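You operate a simulated robot arm through the tools that you are given. There is no shell and no other tool.

The job below is to be done with a simulated robot arm. You get a single attempt, and the scene is never put back.

TASK
Rub the stain off the cream cloth with the stick that its care label names.
Fine: clamp it in the rubber tray first; afterwards stand the stick in its slot and open the red clamp bar. Where these are worked on the way, their far stop is far enough and under half their travel is too little: red clamp bar. What is to be rubbed or washed off counts as gone when no trace of it is left.

The check looks at the end state, three seconds after you hand in, the way a careful person would. Anything else that was tipped, shoved, dropped, spilled or broken makes it a failure. Flat cloth is picked up by pressing the open fingertips on it (5 to 10 N) and closing them slowly along it; thin cloth reads only 2 to 8 mm in the jaws.

THE ROBOT
A 6-joint arm with a two-finger parallel gripper, fixed in place. Base frame: the origin is on the floor under the middle of its stand, x ahead of it, y to its left, z up; the work surface is at about z = 0.9. Lengths are in m, angles in degrees, forces in N, time in s.
With the tool pointing down near the work surface it reaches from about 0.24 to 0.66 m from the base axis. Its first joint turns from -66.0 to 66.0 degrees. Payload 2.9 kg.
The tool frame sits at the grasp point between the pads (the TCP): z along the fingers, y along the line on which they close. The tips reach 0.03 m beyond it. The gripper opens to 0.11 m. The fingers are 0.02 m wide and 0.01 m thick; the gripper's body (0.048 by 0.112 m) begins 0.055 m behind the TCP.
Orientation is told as [roll, pitch, yaw] about the base's x, y, z axes, in that order, counted from this pose: with the fingers straight down and closing along the base's y, the tool's x points along the base's -x, its y along +y and its z along -z.

THE INTERFACE
- The arm moves only by the tool step_arm. Its argument "rows" is a list of rows, each an object (a shift or turn left out is 0, a gripper value left out holds the last) with "offset": the shift along the base's x, y, z in cm, a list of three; "turn": the turn, a rotation vector about the base's x, y, z in degrees, a list of three. In form: [{"offset": [tx, ty, tz], "turn": [ax, ay, az]}, ...]. A call has 1 to 20 rows; each row shifts and turns the commanded pose from where the row before left it. "fingers" is the closure, from 0 (fully open) to 1 (shut), set as the call begins (left out, the last holds). A row lasts 0.2 s, in which the tool goes at most 0.05 m and 8.6 degrees; a call with a longer step from one row to the next is refused whole, and so is a gripper value outside its range. Where a pose cannot be reached the arm comes as near as it can. A force on the tool above 50 N (or 10 N above the force at the start of the call, whichever is more), or a blocked arm, ends the call early, and 0.2 s more pass. The fingers move at their own pace (about 0.108 m/s each) and stop on an object; they squeeze with about 21 N. The grip force told is the motor's: it shows also when the fingers shut on nothing. Time passes only in rows, and 0.2 s behind the last, so rows that do not move let the fingers close. The reply holds the time, the measured pose of the TCP, the force on the tool along the base axes, the opening and the grip force, in the units named above and with some noise, with the torque about the TCP (base axes, N m) and any sound that the robot's microphone picked up.
- Cameras (640 x 400 px; columns grow to the right, rows downward): "scene" is fixed at [0.0861, 0.4677, 1.3942]; the picture's right is [-0.45, -0.89, 0.00], its down [-0.52, 0.26, -0.82] and it looks along [0.73, -0.37, -0.58] (base axes); focal length 253 px, centre (320, 200). "wrist" rides on the gripper at [0.072, 0.017, -0.103] in the tool frame; the picture's right is [-0.23, 0.97, 0.00], its down [-0.76, -0.18, -0.62] and it looks along [-0.61, -0.14, 0.78] (tool axes); focal length 222 px, centre (320, 200). There is no depth. A picture from a camera that has moved, and an enlarged one, comes with that camera's place and axes in the base frame and with its lens. The place of the scene camera against the robot may be out by one fixed shift of up to 0.025 m in any direction.
- snapshot(camera): a new picture of that camera. The clock stands still meanwhile.
- inspect(camera, box): a new picture of the part [left, top, right, bottom] of that camera's present view, enlarged. The clock stands still meanwhile.
- job_done(): hands the job in; it is judged then, once.

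Nothing tells you positions but the pictures and the camera data. Unless the task says otherwise, let go and move clear before handing in.

The tools are called by a JSON object that holds its "api" and its "payload". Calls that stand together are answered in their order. step_arm: Moves the arm, as the interface text tells. Its arguments: {"type":"object","properties":{"rows":{"type":"array","items":{"type":"object","properties":{"offset":{"type":"array","items":{"type":"number"}},"turn":{"type":"array","items":{"type":"number"}}}}},"fingers":{"type":"number"}},"required":["rows"]} The other tools are called the same way: snapshot (camera) takes a picture; inspect (camera, box) takes an enlarged picture of a part of a camera's view; job_done () hands the job in.

At the start:

```text
t: 0.0
position: [0.3128, 0.2301, 1.2511]
orientation: [0.0, 0.0, -0.1]
force: [-0.5, 0.0, 0.4]
moment: [0.0, -0.01, -0.01]
width: 0.1102
finger_force: 0.1
```

scene: 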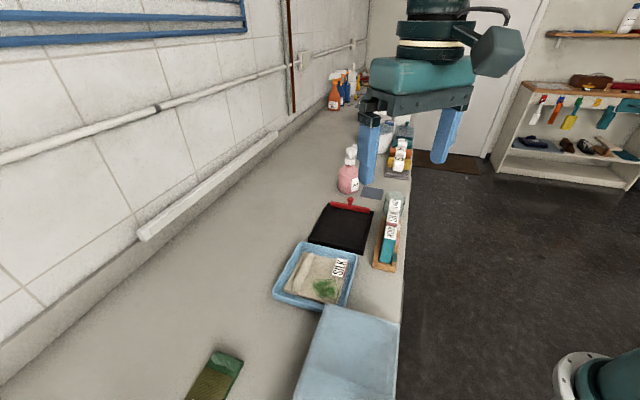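
wrist: 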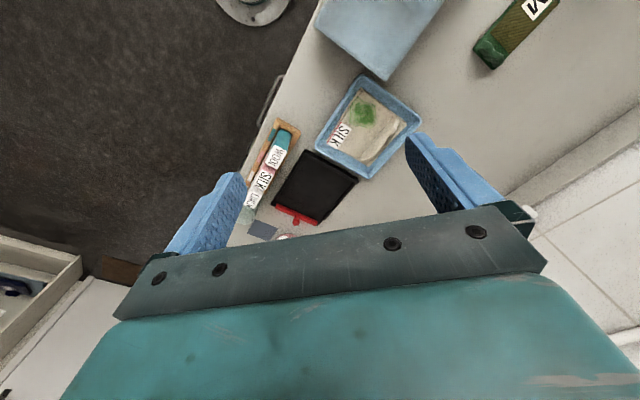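

I see a blue tray holding a cream cloth with a green stain and a "SILK" label, a black rubber tray with a red clamp bar, and a wooden rack with labelled sticks. I'll look closer before moving.

{"api": "inspect", "payload": {"camera": "scene", "box": [260, 180, 420, 320]}}

{"api": "inspect", "payload": {"camera": "wrist", "box": [220, 60, 440, 250]}}

{"api": "inspect", "payload": {"camera": "scene", "box": [370, 180, 420, 280]}}

{"api": "inspect", "payload": {"camera": "scene", "box": [300, 180, 390, 260]}}

```text
2.86 times, centred on (340, 250) of scene
camera zoom: at [0.0861, 0.4677, 1.3942], right [-0.45, -0.89, 0.0], down [-0.52, 0.26, -0.82], along [0.73, -0.37, -0.58], focal length 723 px, centre (263, 57)
```

zoom: 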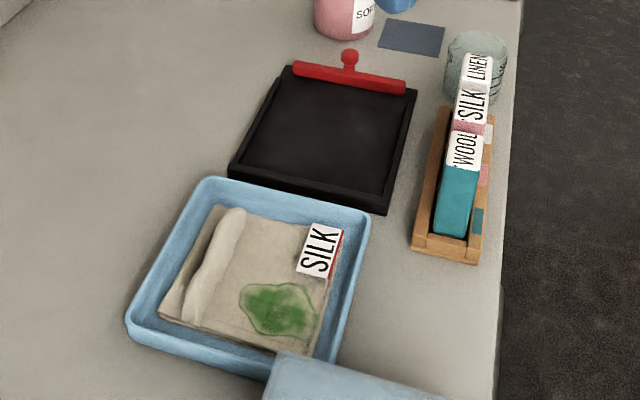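

```text
2.11 times, centred on (330, 155) of wrist
camera zoom: at [0.2403, 0.2476, 1.3552], right [0.23, 0.97, 0.0], down [0.76, -0.18, 0.62], along [0.61, -0.14, -0.78], focal length 468 px, centre (299, 295)
```

zoom: 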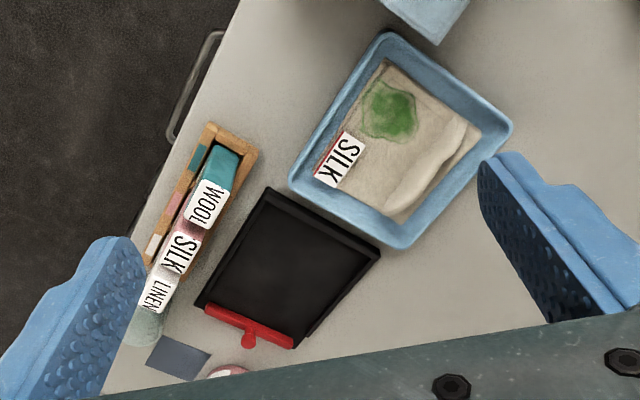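

```text
4.00 times, centred on (395, 230) of scene
camera zoom: at [0.0861, 0.4677, 1.3942], right [-0.45, -0.89, 0.0], down [-0.52, 0.26, -0.82], along [0.73, -0.37, -0.58], focal length 1013 px, centre (20, 80)
```

zoom: 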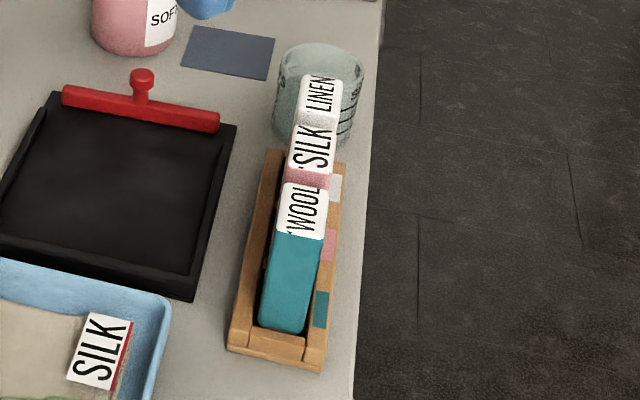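

```text
5.00 times, centred on (345, 220) of scene
camera zoom: at [0.0861, 0.4677, 1.3942], right [-0.45, -0.89, 0.0], down [-0.52, 0.26, -0.82], along [0.73, -0.37, -0.58], focal length 1266 px, centre (195, 100)
```

zoom: 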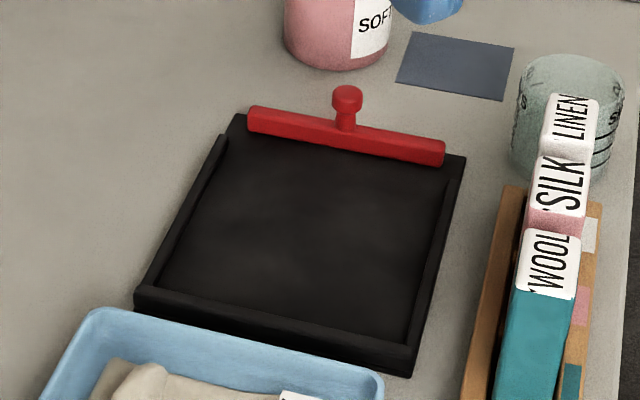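

The cloth's care label reads SILK, and the pink stick in the middle of the rack is also marked SILK. I'll turn the wrist to line up with the bench (about -42° yaw) and move over the rubber tray for a closer view.

{"api": "step_arm", "payload": {"rows": [{"offset": [3.0, -1.2, -1.0], "turn": [0, 0, -7]}, {"offset": [3.0, -1.2, -1.0], "turn": [0, 0, -7]}, {"offset": [3.0, -1.2, -1.0], "turn": [0, 0, -7]}, {"offset": [3.0, -1.2, -1.0], "turn": [0, 0, -7]}, {"offset": [3.0, -1.2, -1.0], "turn": [0, 0, -7]}, {"offset": [3.0, -1.2, -1.0], "turn": [0, 0, -7]}, {"offset": [0, 0, 0]}], "fingers": 0}}

```text
t: 1.6
position: [0.4927, 0.1593, 1.191]
orientation: [0.0, 0.0, -42.2]
force: [-0.1, -1.3, -0.3]
moment: [0.0, -0.02, 0.0]
width: 0.1101
finger_force: 0.1
```

The arm reached the survey pose; next I'll photograph from here.

{"api": "snapshot", "payload": {"camera": "wrist"}}

{"api": "snapshot", "payload": {"camera": "scene"}}

```text
taken
camera wrist: at [0.4508, 0.2196, 1.2946], right [0.82, 0.57, 0.0], down [0.45, -0.64, 0.62], along [0.36, -0.51, -0.78], focal length 222 px, centre (320, 200)
```

wrist: 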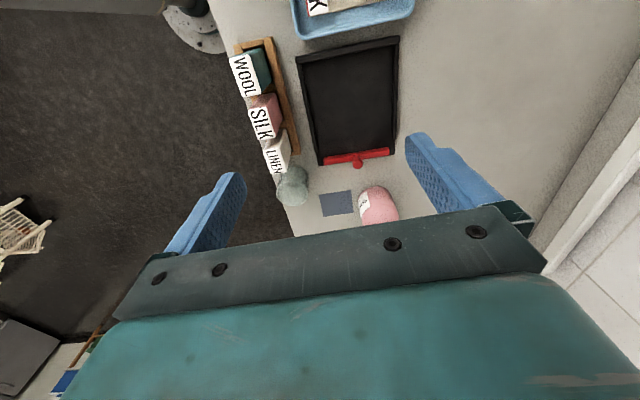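

```text
taken
```

scene: 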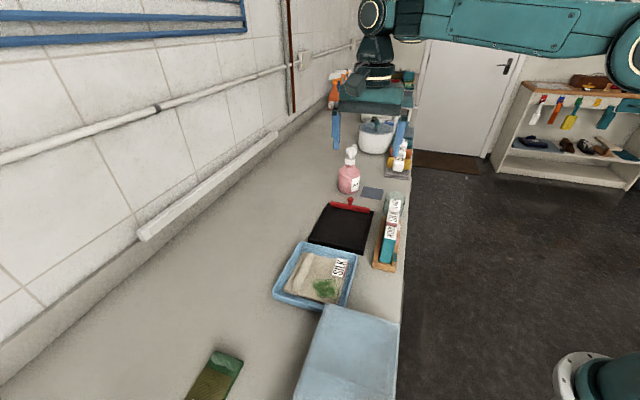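

The rubber tray, rack and clamp bar are in view. I'll enlarge them.

{"api": "inspect", "payload": {"camera": "wrist", "box": [220, 20, 420, 145]}}

{"api": "inspect", "payload": {"camera": "wrist", "box": [300, 100, 420, 240]}}

{"api": "inspect", "payload": {"camera": "wrist", "box": [220, 30, 320, 210]}}

```text
3.20 times, centred on (320, 82) of wrist
camera zoom: at [0.4508, 0.2196, 1.2946], right [0.82, 0.57, 0.0], down [0.45, -0.64, 0.62], along [0.36, -0.51, -0.78], focal length 711 px, centre (320, 576)
```

zoom: 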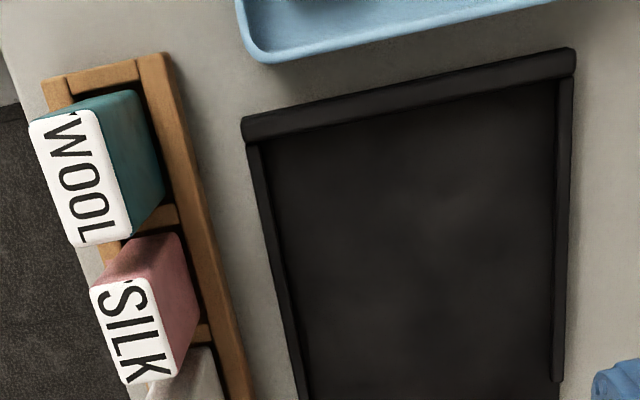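

```text
2.86 times, centred on (360, 170) of wrist
camera zoom: at [0.4508, 0.2196, 1.2946], right [0.82, 0.57, 0.0], down [0.45, -0.64, 0.62], along [0.36, -0.51, -0.78], focal length 635 px, centre (206, 286)
```

zoom: 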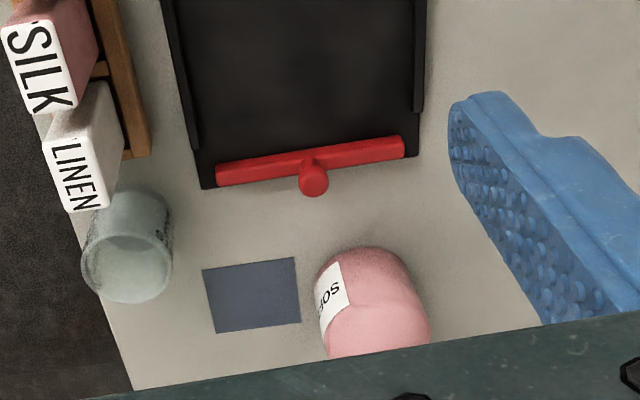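

```text
2.22 times, centred on (270, 120) of wrist
camera zoom: at [0.4508, 0.2196, 1.2946], right [0.82, 0.57, 0.0], down [0.45, -0.64, 0.62], along [0.36, -0.51, -0.78], focal length 494 px, centre (431, 378)
```

zoom: 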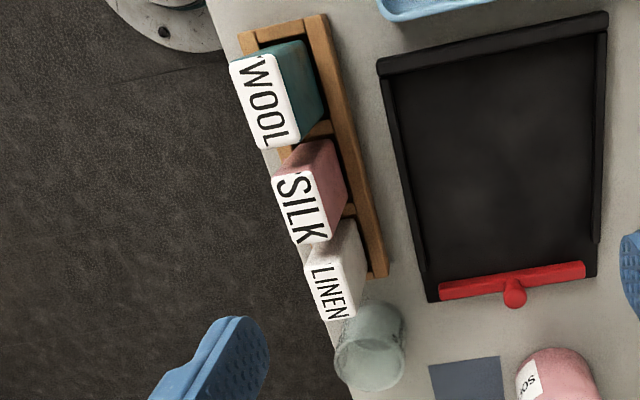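

The bench items all lie at about -45° to the base axes. The rubber tray centre is near (0.564, 0.151), and the rack holds upright sticks whose tops are near z 1.0. I'll zoom in on the clamp bar, cloth and sticks.

{"api": "inspect", "payload": {"camera": "scene", "box": [325, 190, 381, 225]}}

{"api": "inspect", "payload": {"camera": "wrist", "box": [310, 135, 406, 195]}}

{"api": "inspect", "payload": {"camera": "scene", "box": [270, 238, 366, 315]}}

{"api": "inspect", "payload": {"camera": "scene", "box": [365, 185, 413, 275]}}

```text
11.43 times, centred on (353, 208) of scene
camera zoom: at [0.0861, 0.4677, 1.3942], right [-0.45, -0.89, 0.0], down [-0.52, 0.26, -0.82], along [0.73, -0.37, -0.58], focal length 2893 px, centre (-57, 114)
```

zoom: 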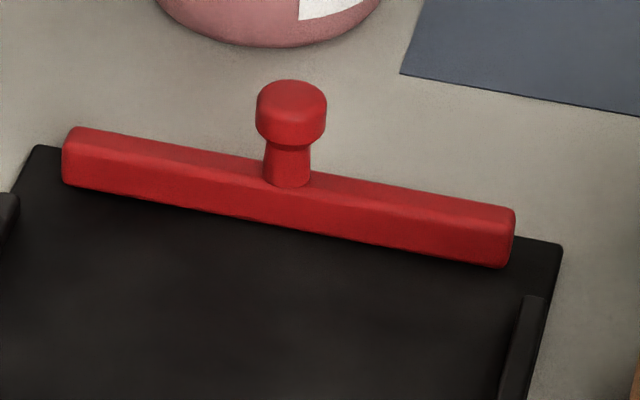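

```text
6.67 times, centred on (358, 165) of wrist
camera zoom: at [0.4508, 0.2196, 1.2946], right [0.82, 0.57, 0.0], down [0.45, -0.64, 0.62], along [0.36, -0.51, -0.78], focal length 1481 px, centre (67, 433)
```

zoom: 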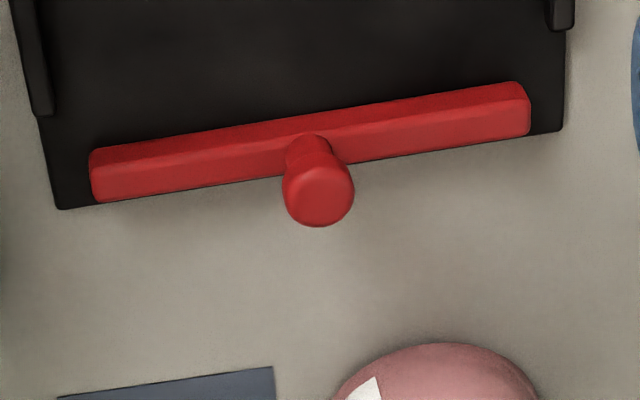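

```text
5.19 times, centred on (318, 276) of scene
camera zoom: at [0.0861, 0.4677, 1.3942], right [-0.45, -0.89, 0.0], down [-0.52, 0.26, -0.82], along [0.73, -0.37, -0.58], focal length 1315 px, centre (330, -197)
```

zoom: 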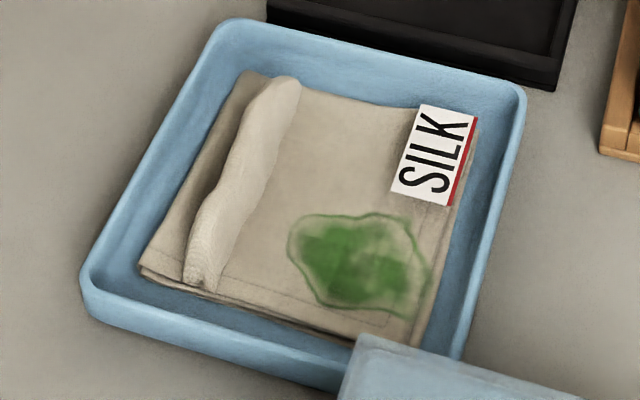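

```text
4.44 times, centred on (389, 230) of scene
camera zoom: at [0.0861, 0.4677, 1.3942], right [-0.45, -0.89, 0.0], down [-0.52, 0.26, -0.82], along [0.73, -0.37, -0.58], focal length 1125 px, centre (13, 67)
```

zoom: 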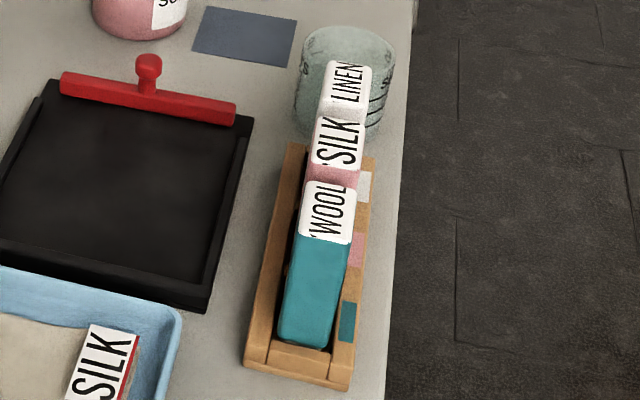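

The cloth is a folded pad with a raised pinch along its wall side, and the bar sits across the far end of the rubber tray with a knob on top. I need to know if the bar is raised or down, so I'll tilt the wrist forward for a low look at it.

{"api": "step_arm", "payload": {"rows": [{"offset": [1.0, -0.2, -3.0], "turn": [0, 0, -2.8]}, {"offset": [1.3, -0.25, -3.0], "turn": [-3.54, -3.54, 0]}, {"offset": [1.3, -0.25, -3.0], "turn": [-3.54, -3.54, 0]}, {"offset": [1.3, -0.25, -3.0], "turn": [-3.54, -3.54, 0]}, {"offset": [1.3, -0.25, -3.0], "turn": [-3.54, -3.54, 0]}, {"offset": [1.3, -0.25, -2.0], "turn": [-3.54, -3.54, 0]}, {"offset": [0, 0, 0], "turn": [-3.54, -3.54, 0]}, {"offset": [0, 0, 0]}]}}

{"api": "snapshot", "payload": {"camera": "wrist"}}

```text
t: 3.4
position: [0.5679, 0.1448, 1.0215]
orientation: [-0.1, -30.0, -44.8]
force: [0.3, -0.1, -0.2]
moment: [0.0, 0.0, -0.01]
width: 0.1099
finger_force: 0.1
```

```text
taken
camera wrist: at [0.4998, 0.2375, 1.0753], right [0.83, 0.55, 0.11], down [0.12, -0.37, 0.92], along [0.55, -0.75, -0.37], focal length 222 px, centre (320, 200)
```

wrist: 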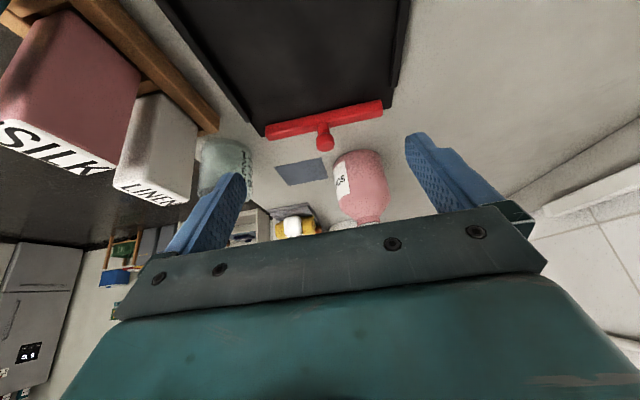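

The low view works; I'll zoom in on the bar and the tray edge.

{"api": "inspect", "payload": {"camera": "wrist", "box": [255, 85, 399, 165]}}

{"api": "inspect", "payload": {"camera": "wrist", "box": [0, 0, 230, 215]}}

{"api": "inspect", "payload": {"camera": "wrist", "box": [150, 0, 420, 160]}}

```text
4.44 times, centred on (327, 125) of wrist
camera zoom: at [0.4998, 0.2375, 1.0753], right [0.83, 0.55, 0.11], down [0.12, -0.37, 0.92], along [0.55, -0.75, -0.37], focal length 987 px, centre (289, 533)
```

zoom: 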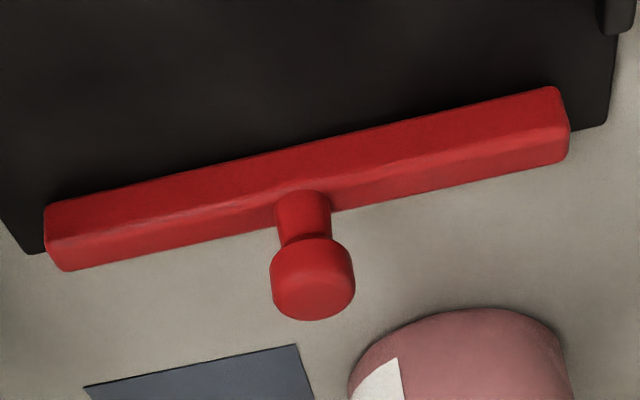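

```text
1.86 times, centred on (115, 108) of wrist
camera zoom: at [0.4998, 0.2375, 1.0753], right [0.83, 0.55, 0.11], down [0.12, -0.37, 0.92], along [0.55, -0.75, -0.37], focal length 413 px, centre (701, 372)
```

zoom: 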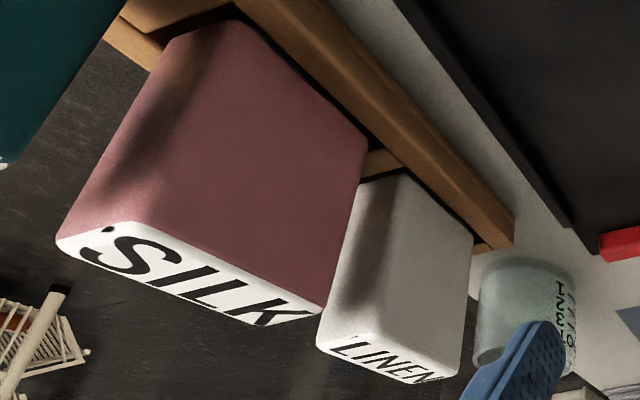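

```text
2.37 times, centred on (285, 80) of wrist
camera zoom: at [0.4998, 0.2375, 1.0753], right [0.83, 0.55, 0.11], down [0.12, -0.37, 0.92], along [0.55, -0.75, -0.37], focal length 526 px, centre (403, 484)
```

zoom: 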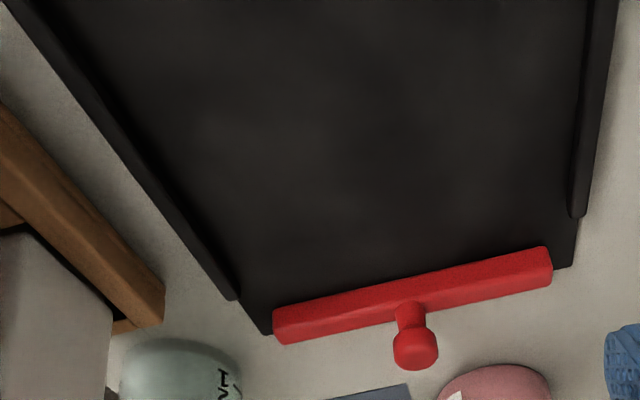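

The bar lies down on the tray floor at the far end, with its knob near (0.624, 0.091), top at about z 0.94. I'll straighten the tool, move above the knob, and check alignment.

{"api": "step_arm", "payload": {"rows": [{"offset": [0.9, -0.9, 0.5], "turn": [3.536, 3.536, 0]}, {"offset": [0.9, -0.9, 0.5], "turn": [3.536, 3.536, 0]}, {"offset": [0.9, -0.9, 0.5], "turn": [3.536, 3.536, 0]}, {"offset": [0.9, -0.9, 0], "turn": [3.536, 3.536, 0]}, {"offset": [0.9, -0.9, 0], "turn": [3.536, 3.536, 0]}, {"offset": [1.08, -0.93, 0], "turn": [3.536, 3.536, -0.2]}, {"offset": [0, 0, 0]}, {"offset": [0, 0, 0]}]}}

{"api": "snapshot", "payload": {"camera": "wrist"}}

{"api": "snapshot", "payload": {"camera": "scene"}}

```text
t: 5.2
position: [0.6216, 0.0904, 1.0372]
orientation: [-0.1, 0.1, -45.0]
force: [0.5, 0.3, -0.4]
moment: [0.01, 0.01, -0.04]
width: 0.1097
finger_force: 0.1
```

```text
taken
camera wrist: at [0.5834, 0.1537, 1.1416], right [0.85, 0.53, 0.0], down [0.41, -0.66, 0.62], along [0.33, -0.53, -0.78], focal length 222 px, centre (320, 200)
```

wrist: 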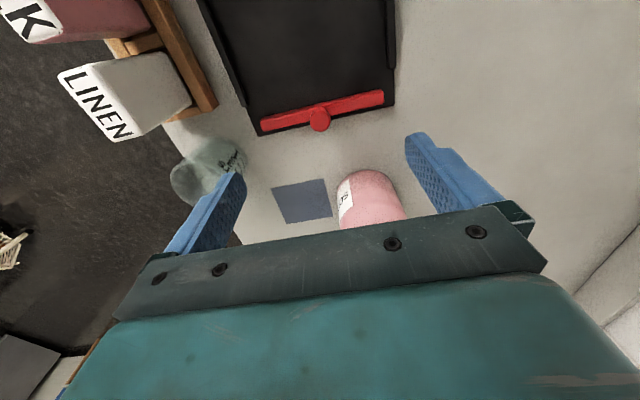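

```text
taken
```

scene: 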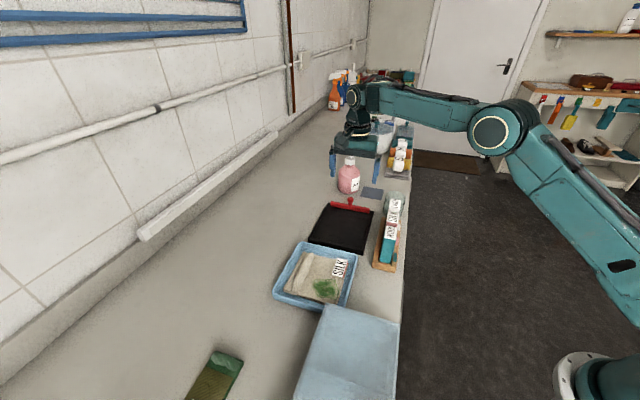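

I'm above the knob now. I'll zoom in to refine its position.

{"api": "inspect", "payload": {"camera": "wrist", "box": [250, 75, 400, 145]}}

```text
4.27 times, centred on (325, 110) of wrist
camera zoom: at [0.5834, 0.1537, 1.1416], right [0.85, 0.53, 0.0], down [0.41, -0.66, 0.62], along [0.33, -0.53, -0.78], focal length 948 px, centre (299, 584)
```

zoom: 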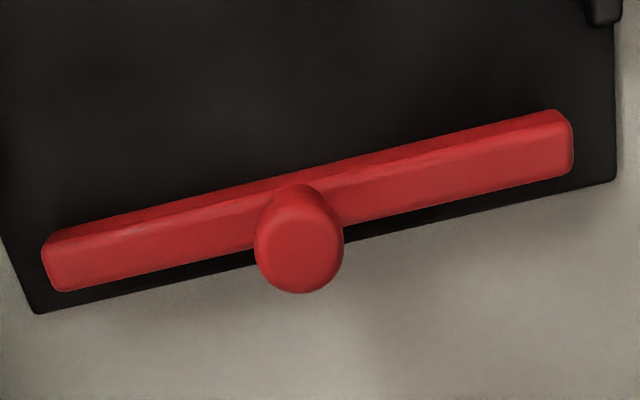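

The knob centre is about (0.6205, 0.094). I'll shift slightly, then lower so the tips sit beside the knob head just above the bar.

{"api": "step_arm", "payload": {"rows": [{"offset": [-0.1, 0.35, -1.0]}, {"offset": [0, 0, -2.0]}, {"offset": [0, 0, -2.0]}, {"offset": [0, 0, -1.5]}, {"offset": [0, 0, -1.5]}, {"offset": [0, 0, 0]}]}}

{"api": "snapshot", "payload": {"camera": "wrist"}}

{"api": "inspect", "payload": {"camera": "scene", "box": [320, 160, 390, 230]}}

```text
t: 6.6
position: [0.6224, 0.0951, 0.9563]
orientation: [0.1, 0.0, -45.0]
force: [-0.4, 0.3, -0.1]
moment: [0.01, -0.01, -0.03]
width: 0.1099
finger_force: 0.0
```

```text
taken
camera wrist: at [0.5836, 0.1584, 1.0602], right [0.85, 0.53, 0.0], down [0.41, -0.66, 0.62], along [0.33, -0.53, -0.78], focal length 222 px, centre (320, 200)
```

wrist: 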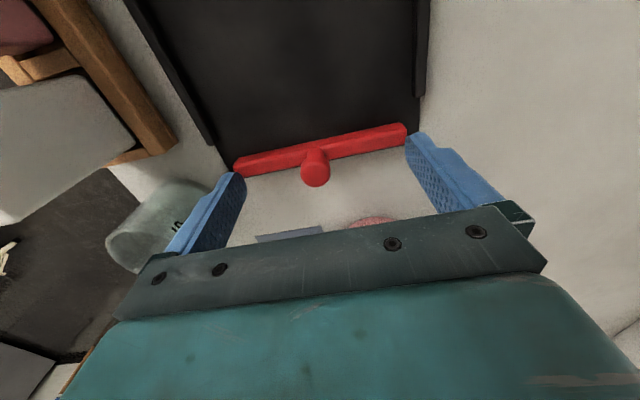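

```text
5.71 times, centred on (355, 195) of scene
camera zoom: at [0.0861, 0.4677, 1.3942], right [-0.45, -0.89, 0.0], down [-0.52, 0.26, -0.82], along [0.73, -0.37, -0.58], focal length 1447 px, centre (120, 229)
```

zoom: 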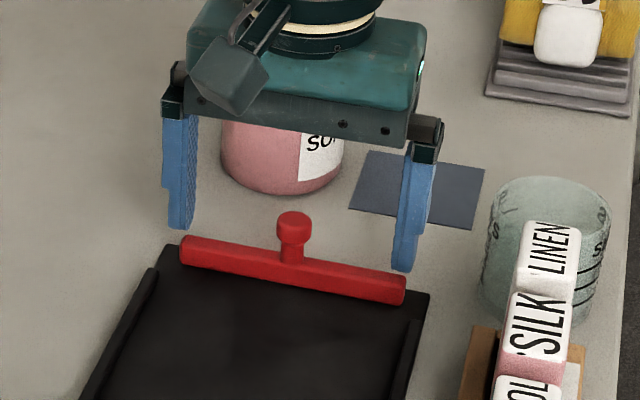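

The fingertips straddle the knob well, level with its head. I'll close on it.

{"api": "step_arm", "payload": {"rows": [{"offset": [0, 0, 0]}, {"offset": [0, 0, 0]}, {"offset": [0, 0, 0]}, {"offset": [0, 0, 0]}], "fingers": 1}}

{"api": "inspect", "payload": {"camera": "scene", "box": [320, 160, 390, 230]}}

```text
t: 7.6
position: [0.6197, 0.0937, 0.9568]
orientation: [-0.3, 0.2, -45.1]
force: [-16.2, -12.6, 5.0]
moment: [0.34, 0.71, 0.01]
width: 0.0178
finger_force: 45.5
```

```text
5.71 times, centred on (355, 195) of scene
camera zoom: at [0.0856, 0.4673, 1.3944], right [-0.45, -0.89, 0.0], down [-0.52, 0.26, -0.82], along [0.73, -0.37, -0.58], focal length 1447 px, centre (120, 229)
```

zoom: 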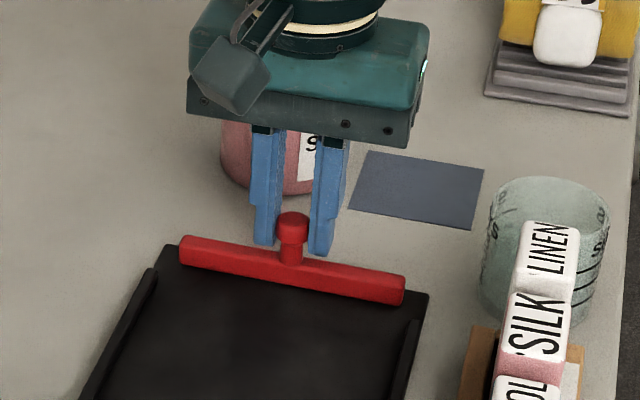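

I have the knob (width 18 mm), with some sideways pull toward -q. I'll ease that off, then try a small lift and watch the force.

{"api": "step_arm", "payload": {"rows": [{"offset": [-0.2, -0.18, 0]}, {"offset": [0, 0, 0]}]}}

{"api": "step_arm", "payload": {"rows": [{"offset": [0, 0, 0.4]}, {"offset": [0, 0, 0.4]}, {"offset": [0, 0, 0]}]}}

{"api": "inspect", "payload": {"camera": "scene", "box": [320, 160, 390, 230]}}

```text
t: 8.2
position: [0.6196, 0.0929, 0.9565]
orientation: [0.1, -0.2, -44.9]
force: [5.2, 1.0, -6.2]
moment: [-0.25, -0.42, -0.21]
width: 0.0181
finger_force: 44.4
```

```text
t: 8.8
position: [0.6201, 0.0936, 0.9574]
orientation: [-0.1, 0.3, -44.6]
force: [7.7, 5.2, -7.3]
moment: [0.0, -0.62, -0.09]
width: 0.0179
finger_force: 44.9
stopped in row 3: the force on the tool passed its limit at 57 N (the readings are from after the stop); the commanded pose is now the measured one
```

```text
5.71 times, centred on (355, 195) of scene
camera zoom: at [0.0864, 0.4679, 1.3941], right [-0.45, -0.89, 0.0], down [-0.52, 0.26, -0.82], along [0.73, -0.37, -0.58], focal length 1447 px, centre (120, 229)
```

zoom: 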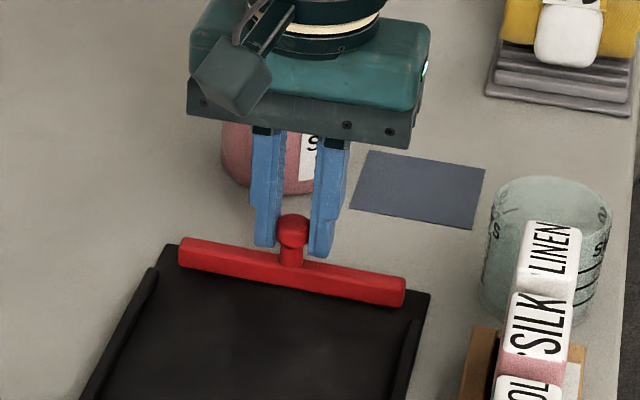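

The bar won't lift (57 N), so it probably slides. I'll try a small push along the tray toward its near end.

{"api": "step_arm", "payload": {"rows": [{"offset": [0, 0, 0]}, {"offset": [-0.3, 0.3, 0]}, {"offset": [-0.3, 0.3, 0]}, {"offset": [0, 0, 0]}]}}

{"api": "inspect", "payload": {"camera": "scene", "box": [320, 160, 390, 230]}}

```text
t: 9.8
position: [0.6131, 0.1013, 0.9583]
orientation: [-0.3, 0.3, -44.7]
force: [11.7, 7.7, -16.8]
moment: [-0.19, -0.81, -0.15]
width: 0.0179
finger_force: 45.5
```

```text
5.71 times, centred on (355, 195) of scene
camera zoom: at [0.0867, 0.468, 1.3941], right [-0.45, -0.89, 0.0], down [-0.52, 0.26, -0.82], along [0.73, -0.37, -0.58], focal length 1447 px, centre (120, 229)
```

zoom: 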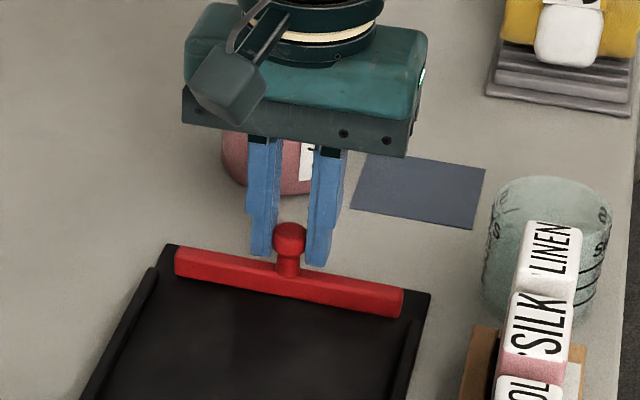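

It slid about 1 cm along the tray, so the bar is a slider and the far end looks like "open". I'll slide it further to find its travel before bringing the cloth.

{"api": "step_arm", "payload": {"rows": [{"offset": [0.05, 0.05, -0.1]}, {"offset": [-0.4, 0.4, 0]}, {"offset": [-0.4, 0.4, 0]}, {"offset": [-0.4, 0.4, 0]}, {"offset": [-0.4, 0.4, 0]}, {"offset": [0, 0, 0]}]}}

{"api": "inspect", "payload": {"camera": "scene", "box": [300, 170, 390, 260]}}

```text
t: 11.2
position: [0.5992, 0.1149, 0.9583]
orientation: [0.1, 0.0, -45.2]
force: [27.4, -17.2, -0.6]
moment: [-0.05, -0.02, -0.02]
width: 0.0178
finger_force: 45.2
```

```text
4.44 times, centred on (345, 215) of scene
camera zoom: at [0.0869, 0.4672, 1.3943], right [-0.45, -0.89, 0.0], down [-0.52, 0.26, -0.82], along [0.73, -0.37, -0.58], focal length 1125 px, centre (209, 133)
```

zoom: 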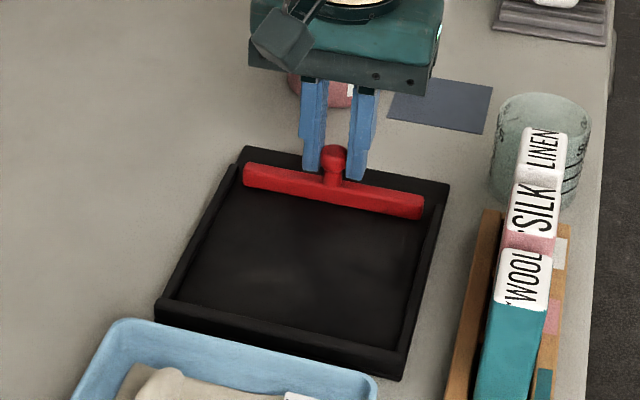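

A 31 N resistance appeared after about 3 cm of travel, which is likely the near stop. I'll push slightly more to confirm.

{"api": "step_arm", "payload": {"rows": [{"offset": [-0.15, 0.15, 0]}, {"offset": [0, 0, 0]}]}}

```text
t: 11.8
position: [0.5988, 0.1151, 0.9561]
orientation: [0.3, -0.1, -45.2]
force: [37.1, -23.7, -3.3]
moment: [-0.49, -0.52, -0.04]
width: 0.0178
finger_force: 45.0
```

The near stop is at p≈0.342 (0.03 m of travel). I'll slide the bar back to its open far stop so the cloth can go in.

{"api": "step_arm", "payload": {"rows": [{"offset": [0.25, -0.25, 0]}, {"offset": [0.4, -0.4, 0]}, {"offset": [0.4, -0.4, 0]}, {"offset": [0.4, -0.4, 0]}, {"offset": [0.4, -0.4, 0]}, {"offset": [0.4, -0.4, 0]}, {"offset": [0.1, -0.1, 0]}, {"offset": [0, 0, 0]}]}}

```text
t: 13.6
position: [0.6194, 0.0952, 0.9561]
orientation: [-0.2, 0.2, -44.5]
force: [0.2, 3.5, 15.2]
moment: [0.23, 0.0, 0.24]
width: 0.0177
finger_force: 45.3
```

{"api": "step_arm", "payload": {"rows": [{"offset": [0.15, -0.15, 0.1]}, {"offset": [0.1, -0.1, 0]}, {"offset": [0, 0, 0]}]}}

```text
t: 14.4
position: [0.6204, 0.0943, 0.9553]
orientation: [-0.2, 0.3, -44.5]
force: [-7.2, 17.6, 12.3]
moment: [0.22, -0.17, -0.25]
width: 0.0179
finger_force: 45.2
```

The bar is back at its far (open) stop, p≈0.372. I'll ease the load, release the knob, and rise.

{"api": "step_arm", "payload": {"rows": [{"offset": [-0.1, 0.1, 0]}, {"offset": [0, 0, 0]}]}}

{"api": "step_arm", "payload": {"rows": [{"offset": [0, 0, 0]}, {"offset": [0, 0, 0]}, {"offset": [0, 0, 0]}, {"offset": [0, 0, 2]}, {"offset": [0, 0, 3]}, {"offset": [0, 0, 4]}, {"offset": [0, 0, 4]}, {"offset": [0, 0, 0]}], "fingers": 0}}

{"api": "inspect", "payload": {"camera": "scene", "box": [300, 170, 390, 260]}}

```text
t: 15.0
position: [0.6202, 0.0934, 0.957]
orientation: [-0.2, 0.2, -44.5]
force: [7.9, 21.2, 1.8]
moment: [0.87, 0.11, 0.18]
width: 0.018
finger_force: 45.8
```

```text
t: 16.8
position: [0.6233, 0.0934, 1.0849]
orientation: [-0.3, 0.4, -44.7]
force: [0.4, -0.1, -1.0]
moment: [0.0, 0.03, -0.01]
width: 0.1099
finger_force: 0.0
```

```text
4.44 times, centred on (345, 215) of scene
camera zoom: at [0.0861, 0.4677, 1.3942], right [-0.45, -0.89, 0.0], down [-0.52, 0.26, -0.82], along [0.73, -0.37, -0.58], focal length 1125 px, centre (209, 133)
```

zoom: 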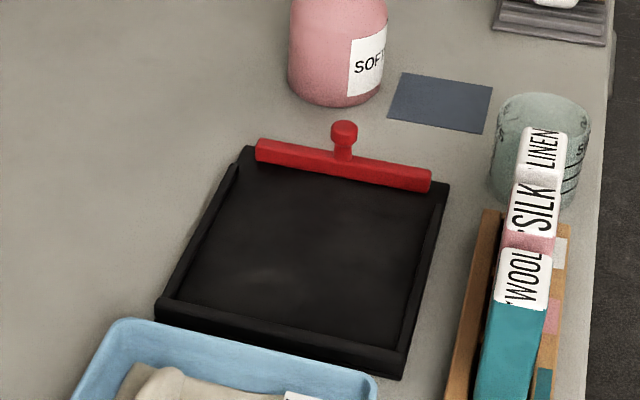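

The bar is open again. Now I'll move back over the blue tray to study the cloth.

{"api": "step_arm", "payload": {"rows": [{"offset": [-2.7, 3.0, 1.0]}, {"offset": [-2.7, 3.0, 1.0]}, {"offset": [-2.7, 3.0, 1.0]}, {"offset": [-2.7, 3.0, 0.5]}, {"offset": [-2.7, 3.0, 0]}, {"offset": [-2.7, 3.0, 0]}, {"offset": [0, 0, 0]}, {"offset": [0, 0, 0]}]}}

{"api": "snapshot", "payload": {"camera": "wrist"}}

```text
t: 18.6
position: [0.4585, 0.2718, 1.1173]
orientation: [-0.4, 0.3, -44.7]
force: [-0.6, -0.3, -0.8]
moment: [0.02, 0.02, 0.04]
width: 0.1099
finger_force: 0.1
```

```text
taken
camera wrist: at [0.4205, 0.3341, 1.2216], right [0.85, 0.53, -0.01], down [0.42, -0.66, 0.62], along [0.33, -0.53, -0.78], focal length 222 px, centre (320, 200)
```

wrist: 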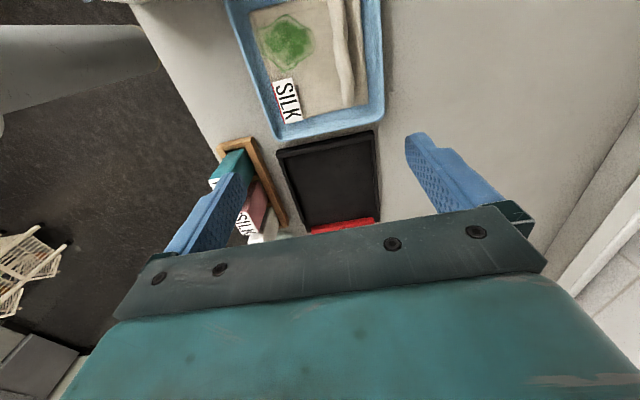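

I'll back up a few centimetres to get the whole cloth in view.

{"api": "step_arm", "payload": {"rows": [{"offset": [-2.5, 2.5, 0.5]}, {"offset": [-2.5, 2.5, 0.5]}, {"offset": [0, 0, 0]}, {"offset": [0, 0, 0]}]}}

{"api": "snapshot", "payload": {"camera": "wrist"}}

{"api": "inspect", "payload": {"camera": "wrist", "box": [210, 0, 410, 125]}}

```text
t: 19.6
position: [0.4082, 0.3232, 1.1296]
orientation: [-0.3, 0.3, -44.6]
force: [-1.2, -0.4, 0.0]
moment: [0.02, -0.01, -0.04]
width: 0.1101
finger_force: 0.1
```

```text
taken
camera wrist: at [0.3692, 0.3859, 1.234], right [0.85, 0.53, -0.01], down [0.42, -0.66, 0.62], along [0.33, -0.53, -0.78], focal length 222 px, centre (320, 200)
```

wrist: 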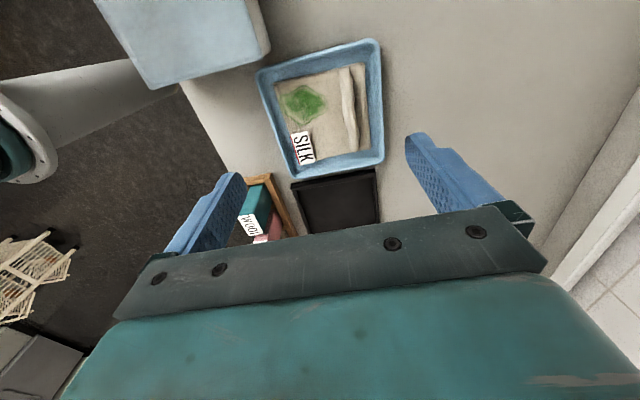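

```text
3.20 times, centred on (310, 62) of wrist
camera zoom: at [0.3692, 0.3859, 1.234], right [0.85, 0.53, -0.01], down [0.42, -0.66, 0.62], along [0.33, -0.53, -0.78], focal length 711 px, centre (352, 640)
```

zoom: 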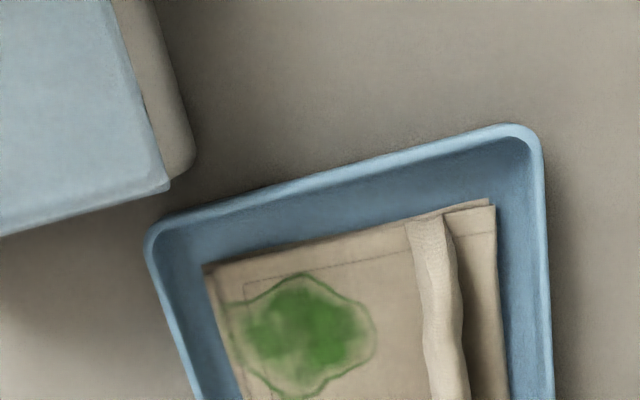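

{"api": "inspect", "payload": {"camera": "wrist", "box": [250, 30, 394, 184]}}

{"api": "inspect", "payload": {"camera": "wrist", "box": [330, 55, 378, 165]}}

{"api": "inspect", "payload": {"camera": "wrist", "box": [285, 125, 325, 168]}}

```text
2.60 times, centred on (322, 107) of wrist
camera zoom: at [0.3692, 0.3859, 1.234], right [0.85, 0.53, -0.01], down [0.42, -0.66, 0.62], along [0.33, -0.53, -0.78], focal length 577 px, centre (315, 442)
```

zoom: 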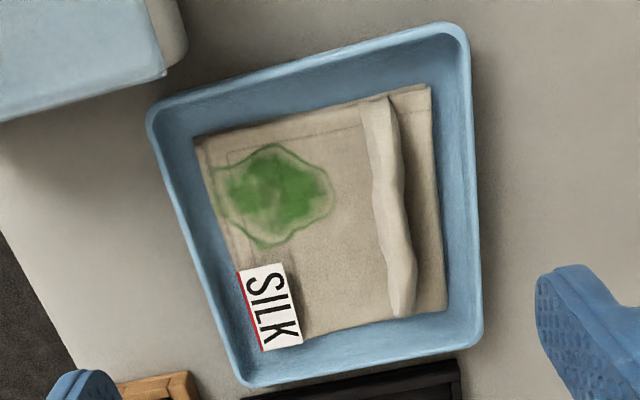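

```text
3.64 times, centred on (354, 110) of wrist
camera zoom: at [0.3692, 0.3859, 1.234], right [0.85, 0.53, -0.01], down [0.42, -0.66, 0.62], along [0.33, -0.53, -0.78], focal length 808 px, centre (196, 527)
```

zoom: 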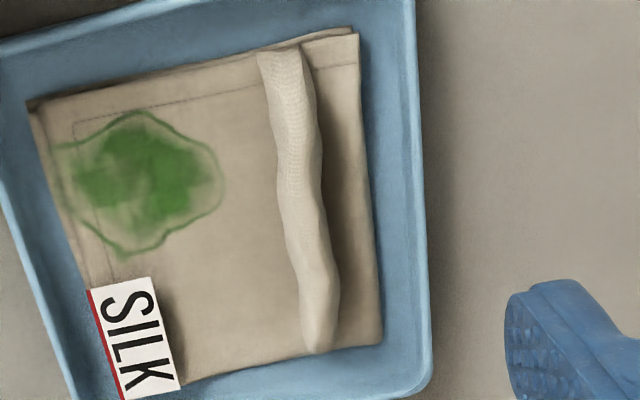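

```text
9.30 times, centred on (305, 146) of wrist
camera zoom: at [0.3692, 0.3859, 1.234], right [0.85, 0.53, -0.01], down [0.42, -0.66, 0.62], along [0.33, -0.53, -0.78], focal length 2066 px, centre (460, 698)
```

zoom: 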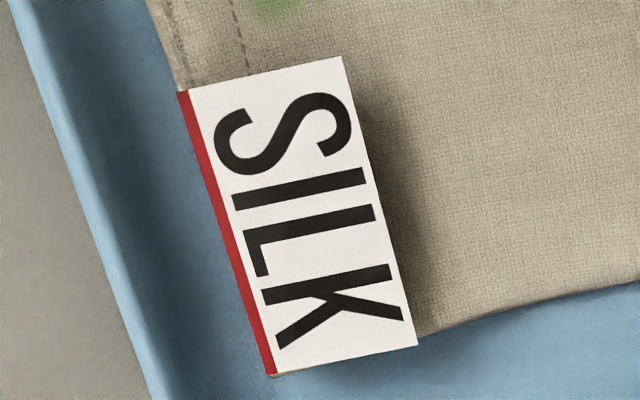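

The cloth is about 12 x 12 cm in the blue tray, with its raised fold along q≈0.551, centred near (0.457, 0.322). I'll narrow the fingers to about 36 mm and come down over the fold, stopping above to check.

{"api": "step_arm", "payload": {"rows": [{"offset": [1.6, 0, -3], "turn": [0.2, -0.3, -0.4]}, {"offset": [1.6, 0, -3]}, {"offset": [1.7, -0.1, -3]}, {"offset": [0, 0, -3]}, {"offset": [0, 0, 0]}, {"offset": [0, 0, 0]}], "fingers": 0.67}}

{"api": "snapshot", "payload": {"camera": "wrist"}}

{"api": "inspect", "payload": {"camera": "scene", "box": [260, 210, 380, 315]}}

```text
t: 21.0
position: [0.4578, 0.3207, 1.011]
orientation: [0.1, 0.3, -45.1]
force: [0.8, -0.6, 0.4]
moment: [0.0, -0.01, 0.0]
width: 0.0365
finger_force: 0.0
```

```text
taken
camera wrist: at [0.419, 0.3843, 1.1159], right [0.85, 0.53, 0.0], down [0.41, -0.67, 0.62], along [0.33, -0.53, -0.78], focal length 222 px, centre (320, 200)
```

wrist: 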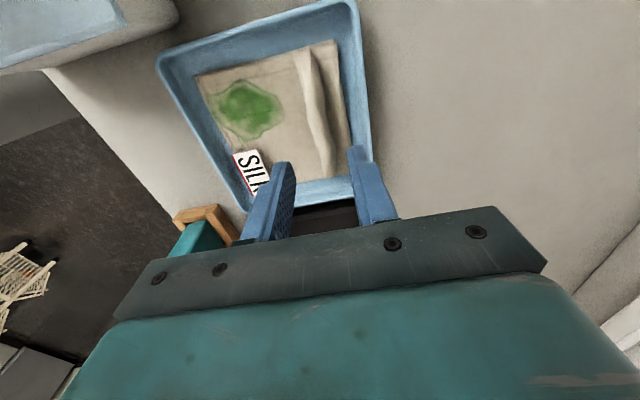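

```text
3.81 times, centred on (320, 262) of scene
camera zoom: at [0.0861, 0.4677, 1.3942], right [-0.45, -0.89, 0.0], down [-0.52, 0.26, -0.82], along [0.73, -0.37, -0.58], focal length 964 px, centre (320, -38)
```

zoom: 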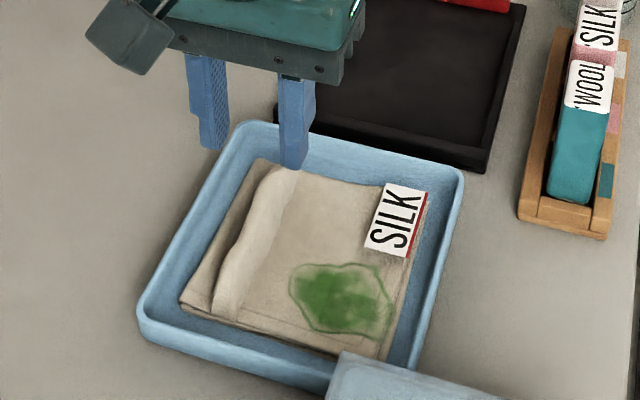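

Alignment over the fold is good. I'll descend toward the cloth, then press gently.

{"api": "step_arm", "payload": {"rows": [{"offset": [0, 0, -2]}, {"offset": [0, 0, -2]}, {"offset": [0, 0, -1.5]}, {"offset": [0, 0, -0.5]}, {"offset": [0, 0, 0]}]}}

{"api": "inspect", "payload": {"camera": "scene", "box": [260, 210, 380, 315]}}

{"api": "snapshot", "payload": {"camera": "wrist"}}

```text
t: 22.2
position: [0.4569, 0.3209, 0.953]
orientation: [0.1, 0.2, -45.0]
force: [0.5, 0.6, -0.6]
moment: [0.01, -0.03, -0.03]
width: 0.0362
finger_force: 0.1
```

```text
3.81 times, centred on (320, 262) of scene
camera zoom: at [0.0861, 0.4677, 1.3942], right [-0.45, -0.89, 0.0], down [-0.52, 0.26, -0.82], along [0.73, -0.37, -0.58], focal length 964 px, centre (320, -38)
```

zoom: 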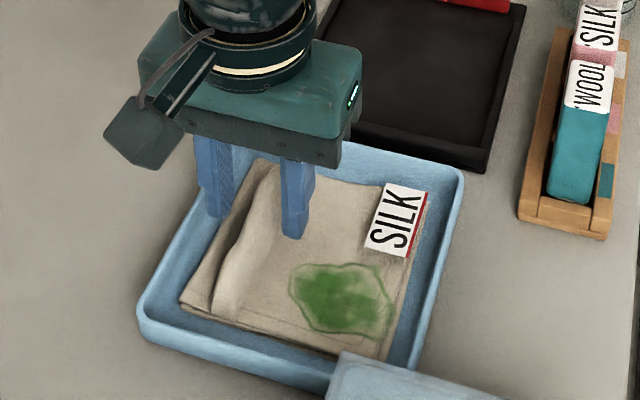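

```text
taken
camera wrist: at [0.419, 0.3844, 1.0578], right [0.85, 0.53, 0.0], down [0.41, -0.67, 0.62], along [0.33, -0.53, -0.78], focal length 222 px, centre (320, 200)
```

wrist: 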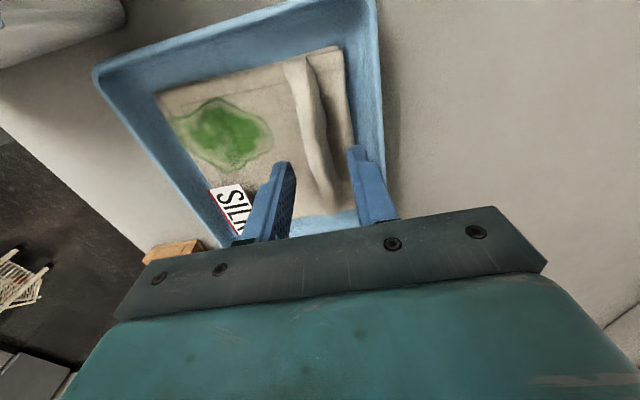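

The fingers straddle the fold. I'll lower in small steps until the tips touch.

{"api": "step_arm", "payload": {"rows": [{"offset": [0, 0, -0.4]}, {"offset": [0, 0, -0.3]}, {"offset": [0, 0, 0]}]}}

```text
t: 23.0
position: [0.4559, 0.321, 0.9491]
orientation: [0.2, 0.2, -45.0]
force: [0.5, -1.8, 7.3]
moment: [-0.17, 0.11, 0.01]
width: 0.0367
finger_force: 0.4
```

Contact at 7.3 N. Now I'll close slowly in stages along the cloth.

{"api": "step_arm", "payload": {"rows": [{"offset": [0, 0, 0]}], "fingers": 0.74}}

{"api": "step_arm", "payload": {"rows": [{"offset": [0, 0, 0]}], "fingers": 0.8}}

{"api": "step_arm", "payload": {"rows": [{"offset": [0, 0, 0]}], "fingers": 0.86}}

{"api": "step_arm", "payload": {"rows": [{"offset": [0, 0, 0]}], "fingers": 0.92}}

{"api": "step_arm", "payload": {"rows": [{"offset": [0, 0, 0]}, {"offset": [0, 0, 0]}], "fingers": 1.0}}

{"api": "snapshot", "payload": {"camera": "wrist"}}

{"api": "inspect", "payload": {"camera": "scene", "box": [260, 210, 380, 315]}}

```text
t: 23.4
position: [0.4561, 0.3219, 0.9475]
orientation: [0.1, 0.2, -45.1]
force: [-2.5, -3.3, 10.6]
moment: [-0.24, 0.16, 0.0]
width: 0.0326
finger_force: 3.7
```

```text
t: 23.8
position: [0.4566, 0.322, 0.9473]
orientation: [0.0, 0.2, -45.0]
force: [-4.7, -4.5, 14.1]
moment: [-0.22, 0.24, -0.01]
width: 0.0266
finger_force: 4.6
```

```text
t: 24.2
position: [0.4558, 0.322, 0.9477]
orientation: [0.2, 0.2, -45.1]
force: [-3.2, -4.8, 14.6]
moment: [-0.22, 0.22, -0.04]
width: 0.0209
finger_force: 4.9
```

```text
t: 24.6
position: [0.4565, 0.3222, 0.9472]
orientation: [0.3, 0.2, -44.9]
force: [1.2, 1.7, 12.8]
moment: [-0.14, 0.13, -0.06]
width: 0.0171
finger_force: 8.4
```

```text
t: 25.2
position: [0.4573, 0.3226, 0.9465]
orientation: [0.3, 0.2, -45.0]
force: [6.7, 7.1, 13.5]
moment: [-0.03, -0.09, 0.03]
width: 0.0094
finger_force: 21.1
```

```text
taken
camera wrist: at [0.4181, 0.3851, 1.0521], right [0.85, 0.53, 0.0], down [0.41, -0.67, 0.62], along [0.33, -0.52, -0.78], focal length 222 px, centre (320, 200)
```

wrist: 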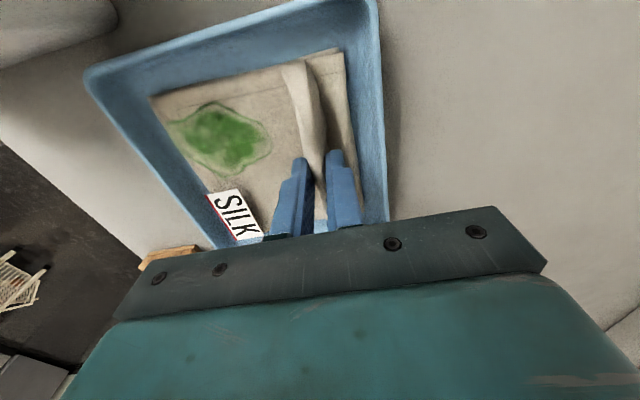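

```text
3.81 times, centred on (320, 262) of scene
camera zoom: at [0.0861, 0.4678, 1.3942], right [-0.45, -0.89, 0.0], down [-0.52, 0.26, -0.82], along [0.73, -0.37, -0.58], focal length 964 px, centre (320, -38)
```

zoom: 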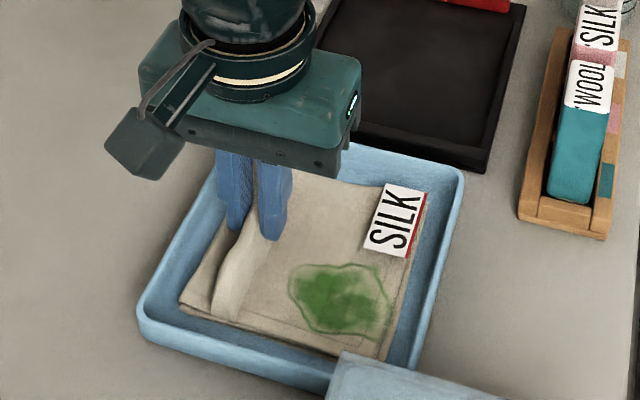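

The jaws hold the fold at 9 mm with a 21 N grip. I'll lift slowly and check that the cloth comes along.

{"api": "step_arm", "payload": {"rows": [{"offset": [0, 0, 0.5]}, {"offset": [0, 0, 0.5]}, {"offset": [0, 0, 1]}, {"offset": [0, 0, 1]}, {"offset": [0, 0, 1]}, {"offset": [0, 0, 0]}]}}

{"api": "snapshot", "payload": {"camera": "wrist"}}

{"api": "inspect", "payload": {"camera": "scene", "box": [260, 210, 380, 315]}}

```text
t: 26.6
position: [0.4569, 0.3233, 0.9869]
orientation: [0.2, 0.2, -45.0]
force: [0.0, 1.0, -0.3]
moment: [-0.02, -0.05, 0.02]
width: 0.0093
finger_force: 21.0
```

```text
taken
camera wrist: at [0.4188, 0.3855, 1.0905], right [0.85, 0.53, 0.0], down [0.41, -0.67, 0.62], along [0.33, -0.53, -0.78], focal length 222 px, centre (320, 200)
```

wrist: 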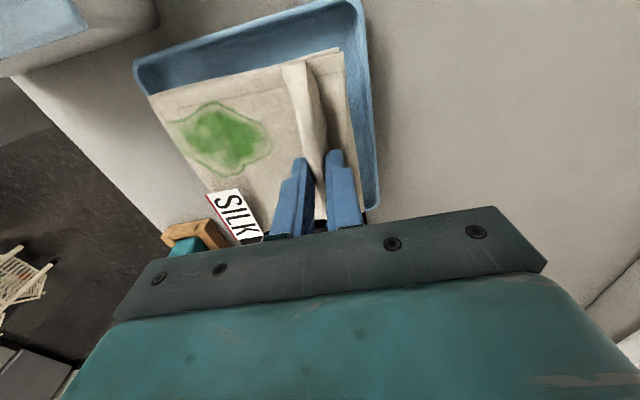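

```text
3.81 times, centred on (320, 262) of scene
camera zoom: at [0.0861, 0.4677, 1.3942], right [-0.45, -0.89, 0.0], down [-0.52, 0.26, -0.82], along [0.73, -0.37, -0.58], focal length 964 px, centre (320, -38)
```

zoom: 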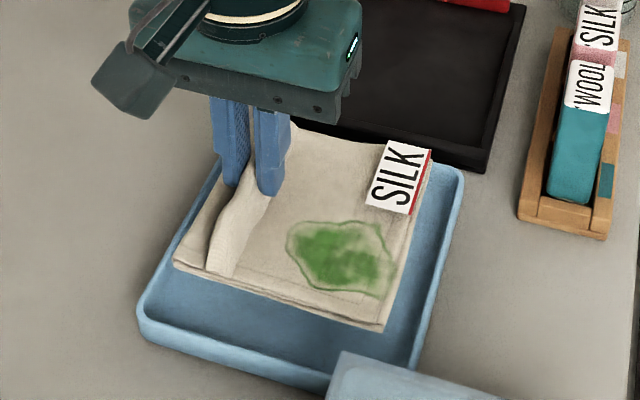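

The cloth pad lifts evenly as one stiff piece, and its size matches the rubber tray: the bar will press it against the near lip like a vice. I'll raise it and carry it over the rubber tray.

{"api": "step_arm", "payload": {"rows": [{"offset": [0, 0, 1.5]}, {"offset": [0, 0, 2.0]}, {"offset": [0, 0, 1.5]}, {"offset": [1.0, -1.2, 0]}, {"offset": [2.0, -2.3, 0]}, {"offset": [2.0, -2.3, 0]}, {"offset": [2.0, -2.3, 0]}, {"offset": [2.0, -2.3, 0]}, {"offset": [2.0, -2.3, 0]}, {"offset": [1.2, -1.4, 0]}, {"offset": [0, 0, 0]}, {"offset": [0, 0, 0]}]}}

{"api": "snapshot", "payload": {"camera": "wrist"}}

{"api": "inspect", "payload": {"camera": "scene", "box": [290, 150, 410, 270]}}

```text
t: 29.2
position: [0.5798, 0.1818, 1.0353]
orientation: [0.1, 0.2, -45.1]
force: [-0.3, -0.8, 0.2]
moment: [-0.02, 0.0, 0.02]
width: 0.0093
finger_force: 21.1
```

```text
taken
camera wrist: at [0.5414, 0.2441, 1.1384], right [0.85, 0.53, 0.0], down [0.41, -0.67, 0.62], along [0.33, -0.53, -0.78], focal length 222 px, centre (320, 200)
```

wrist: 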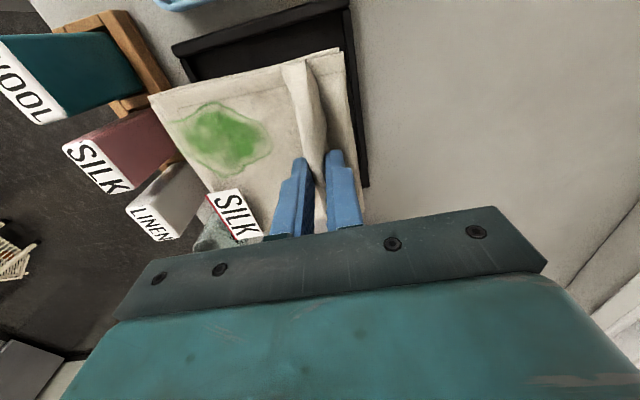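

```text
3.33 times, centred on (350, 210) of scene
camera zoom: at [0.0861, 0.4677, 1.3942], right [-0.45, -0.89, 0.0], down [-0.52, 0.26, -0.82], along [0.73, -0.37, -0.58], focal length 844 px, centre (220, 167)
```

zoom: 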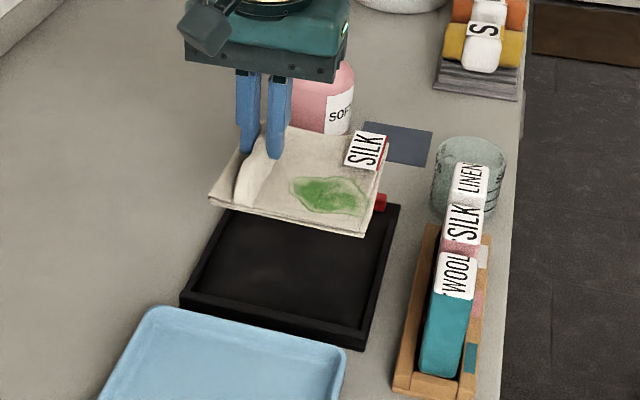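

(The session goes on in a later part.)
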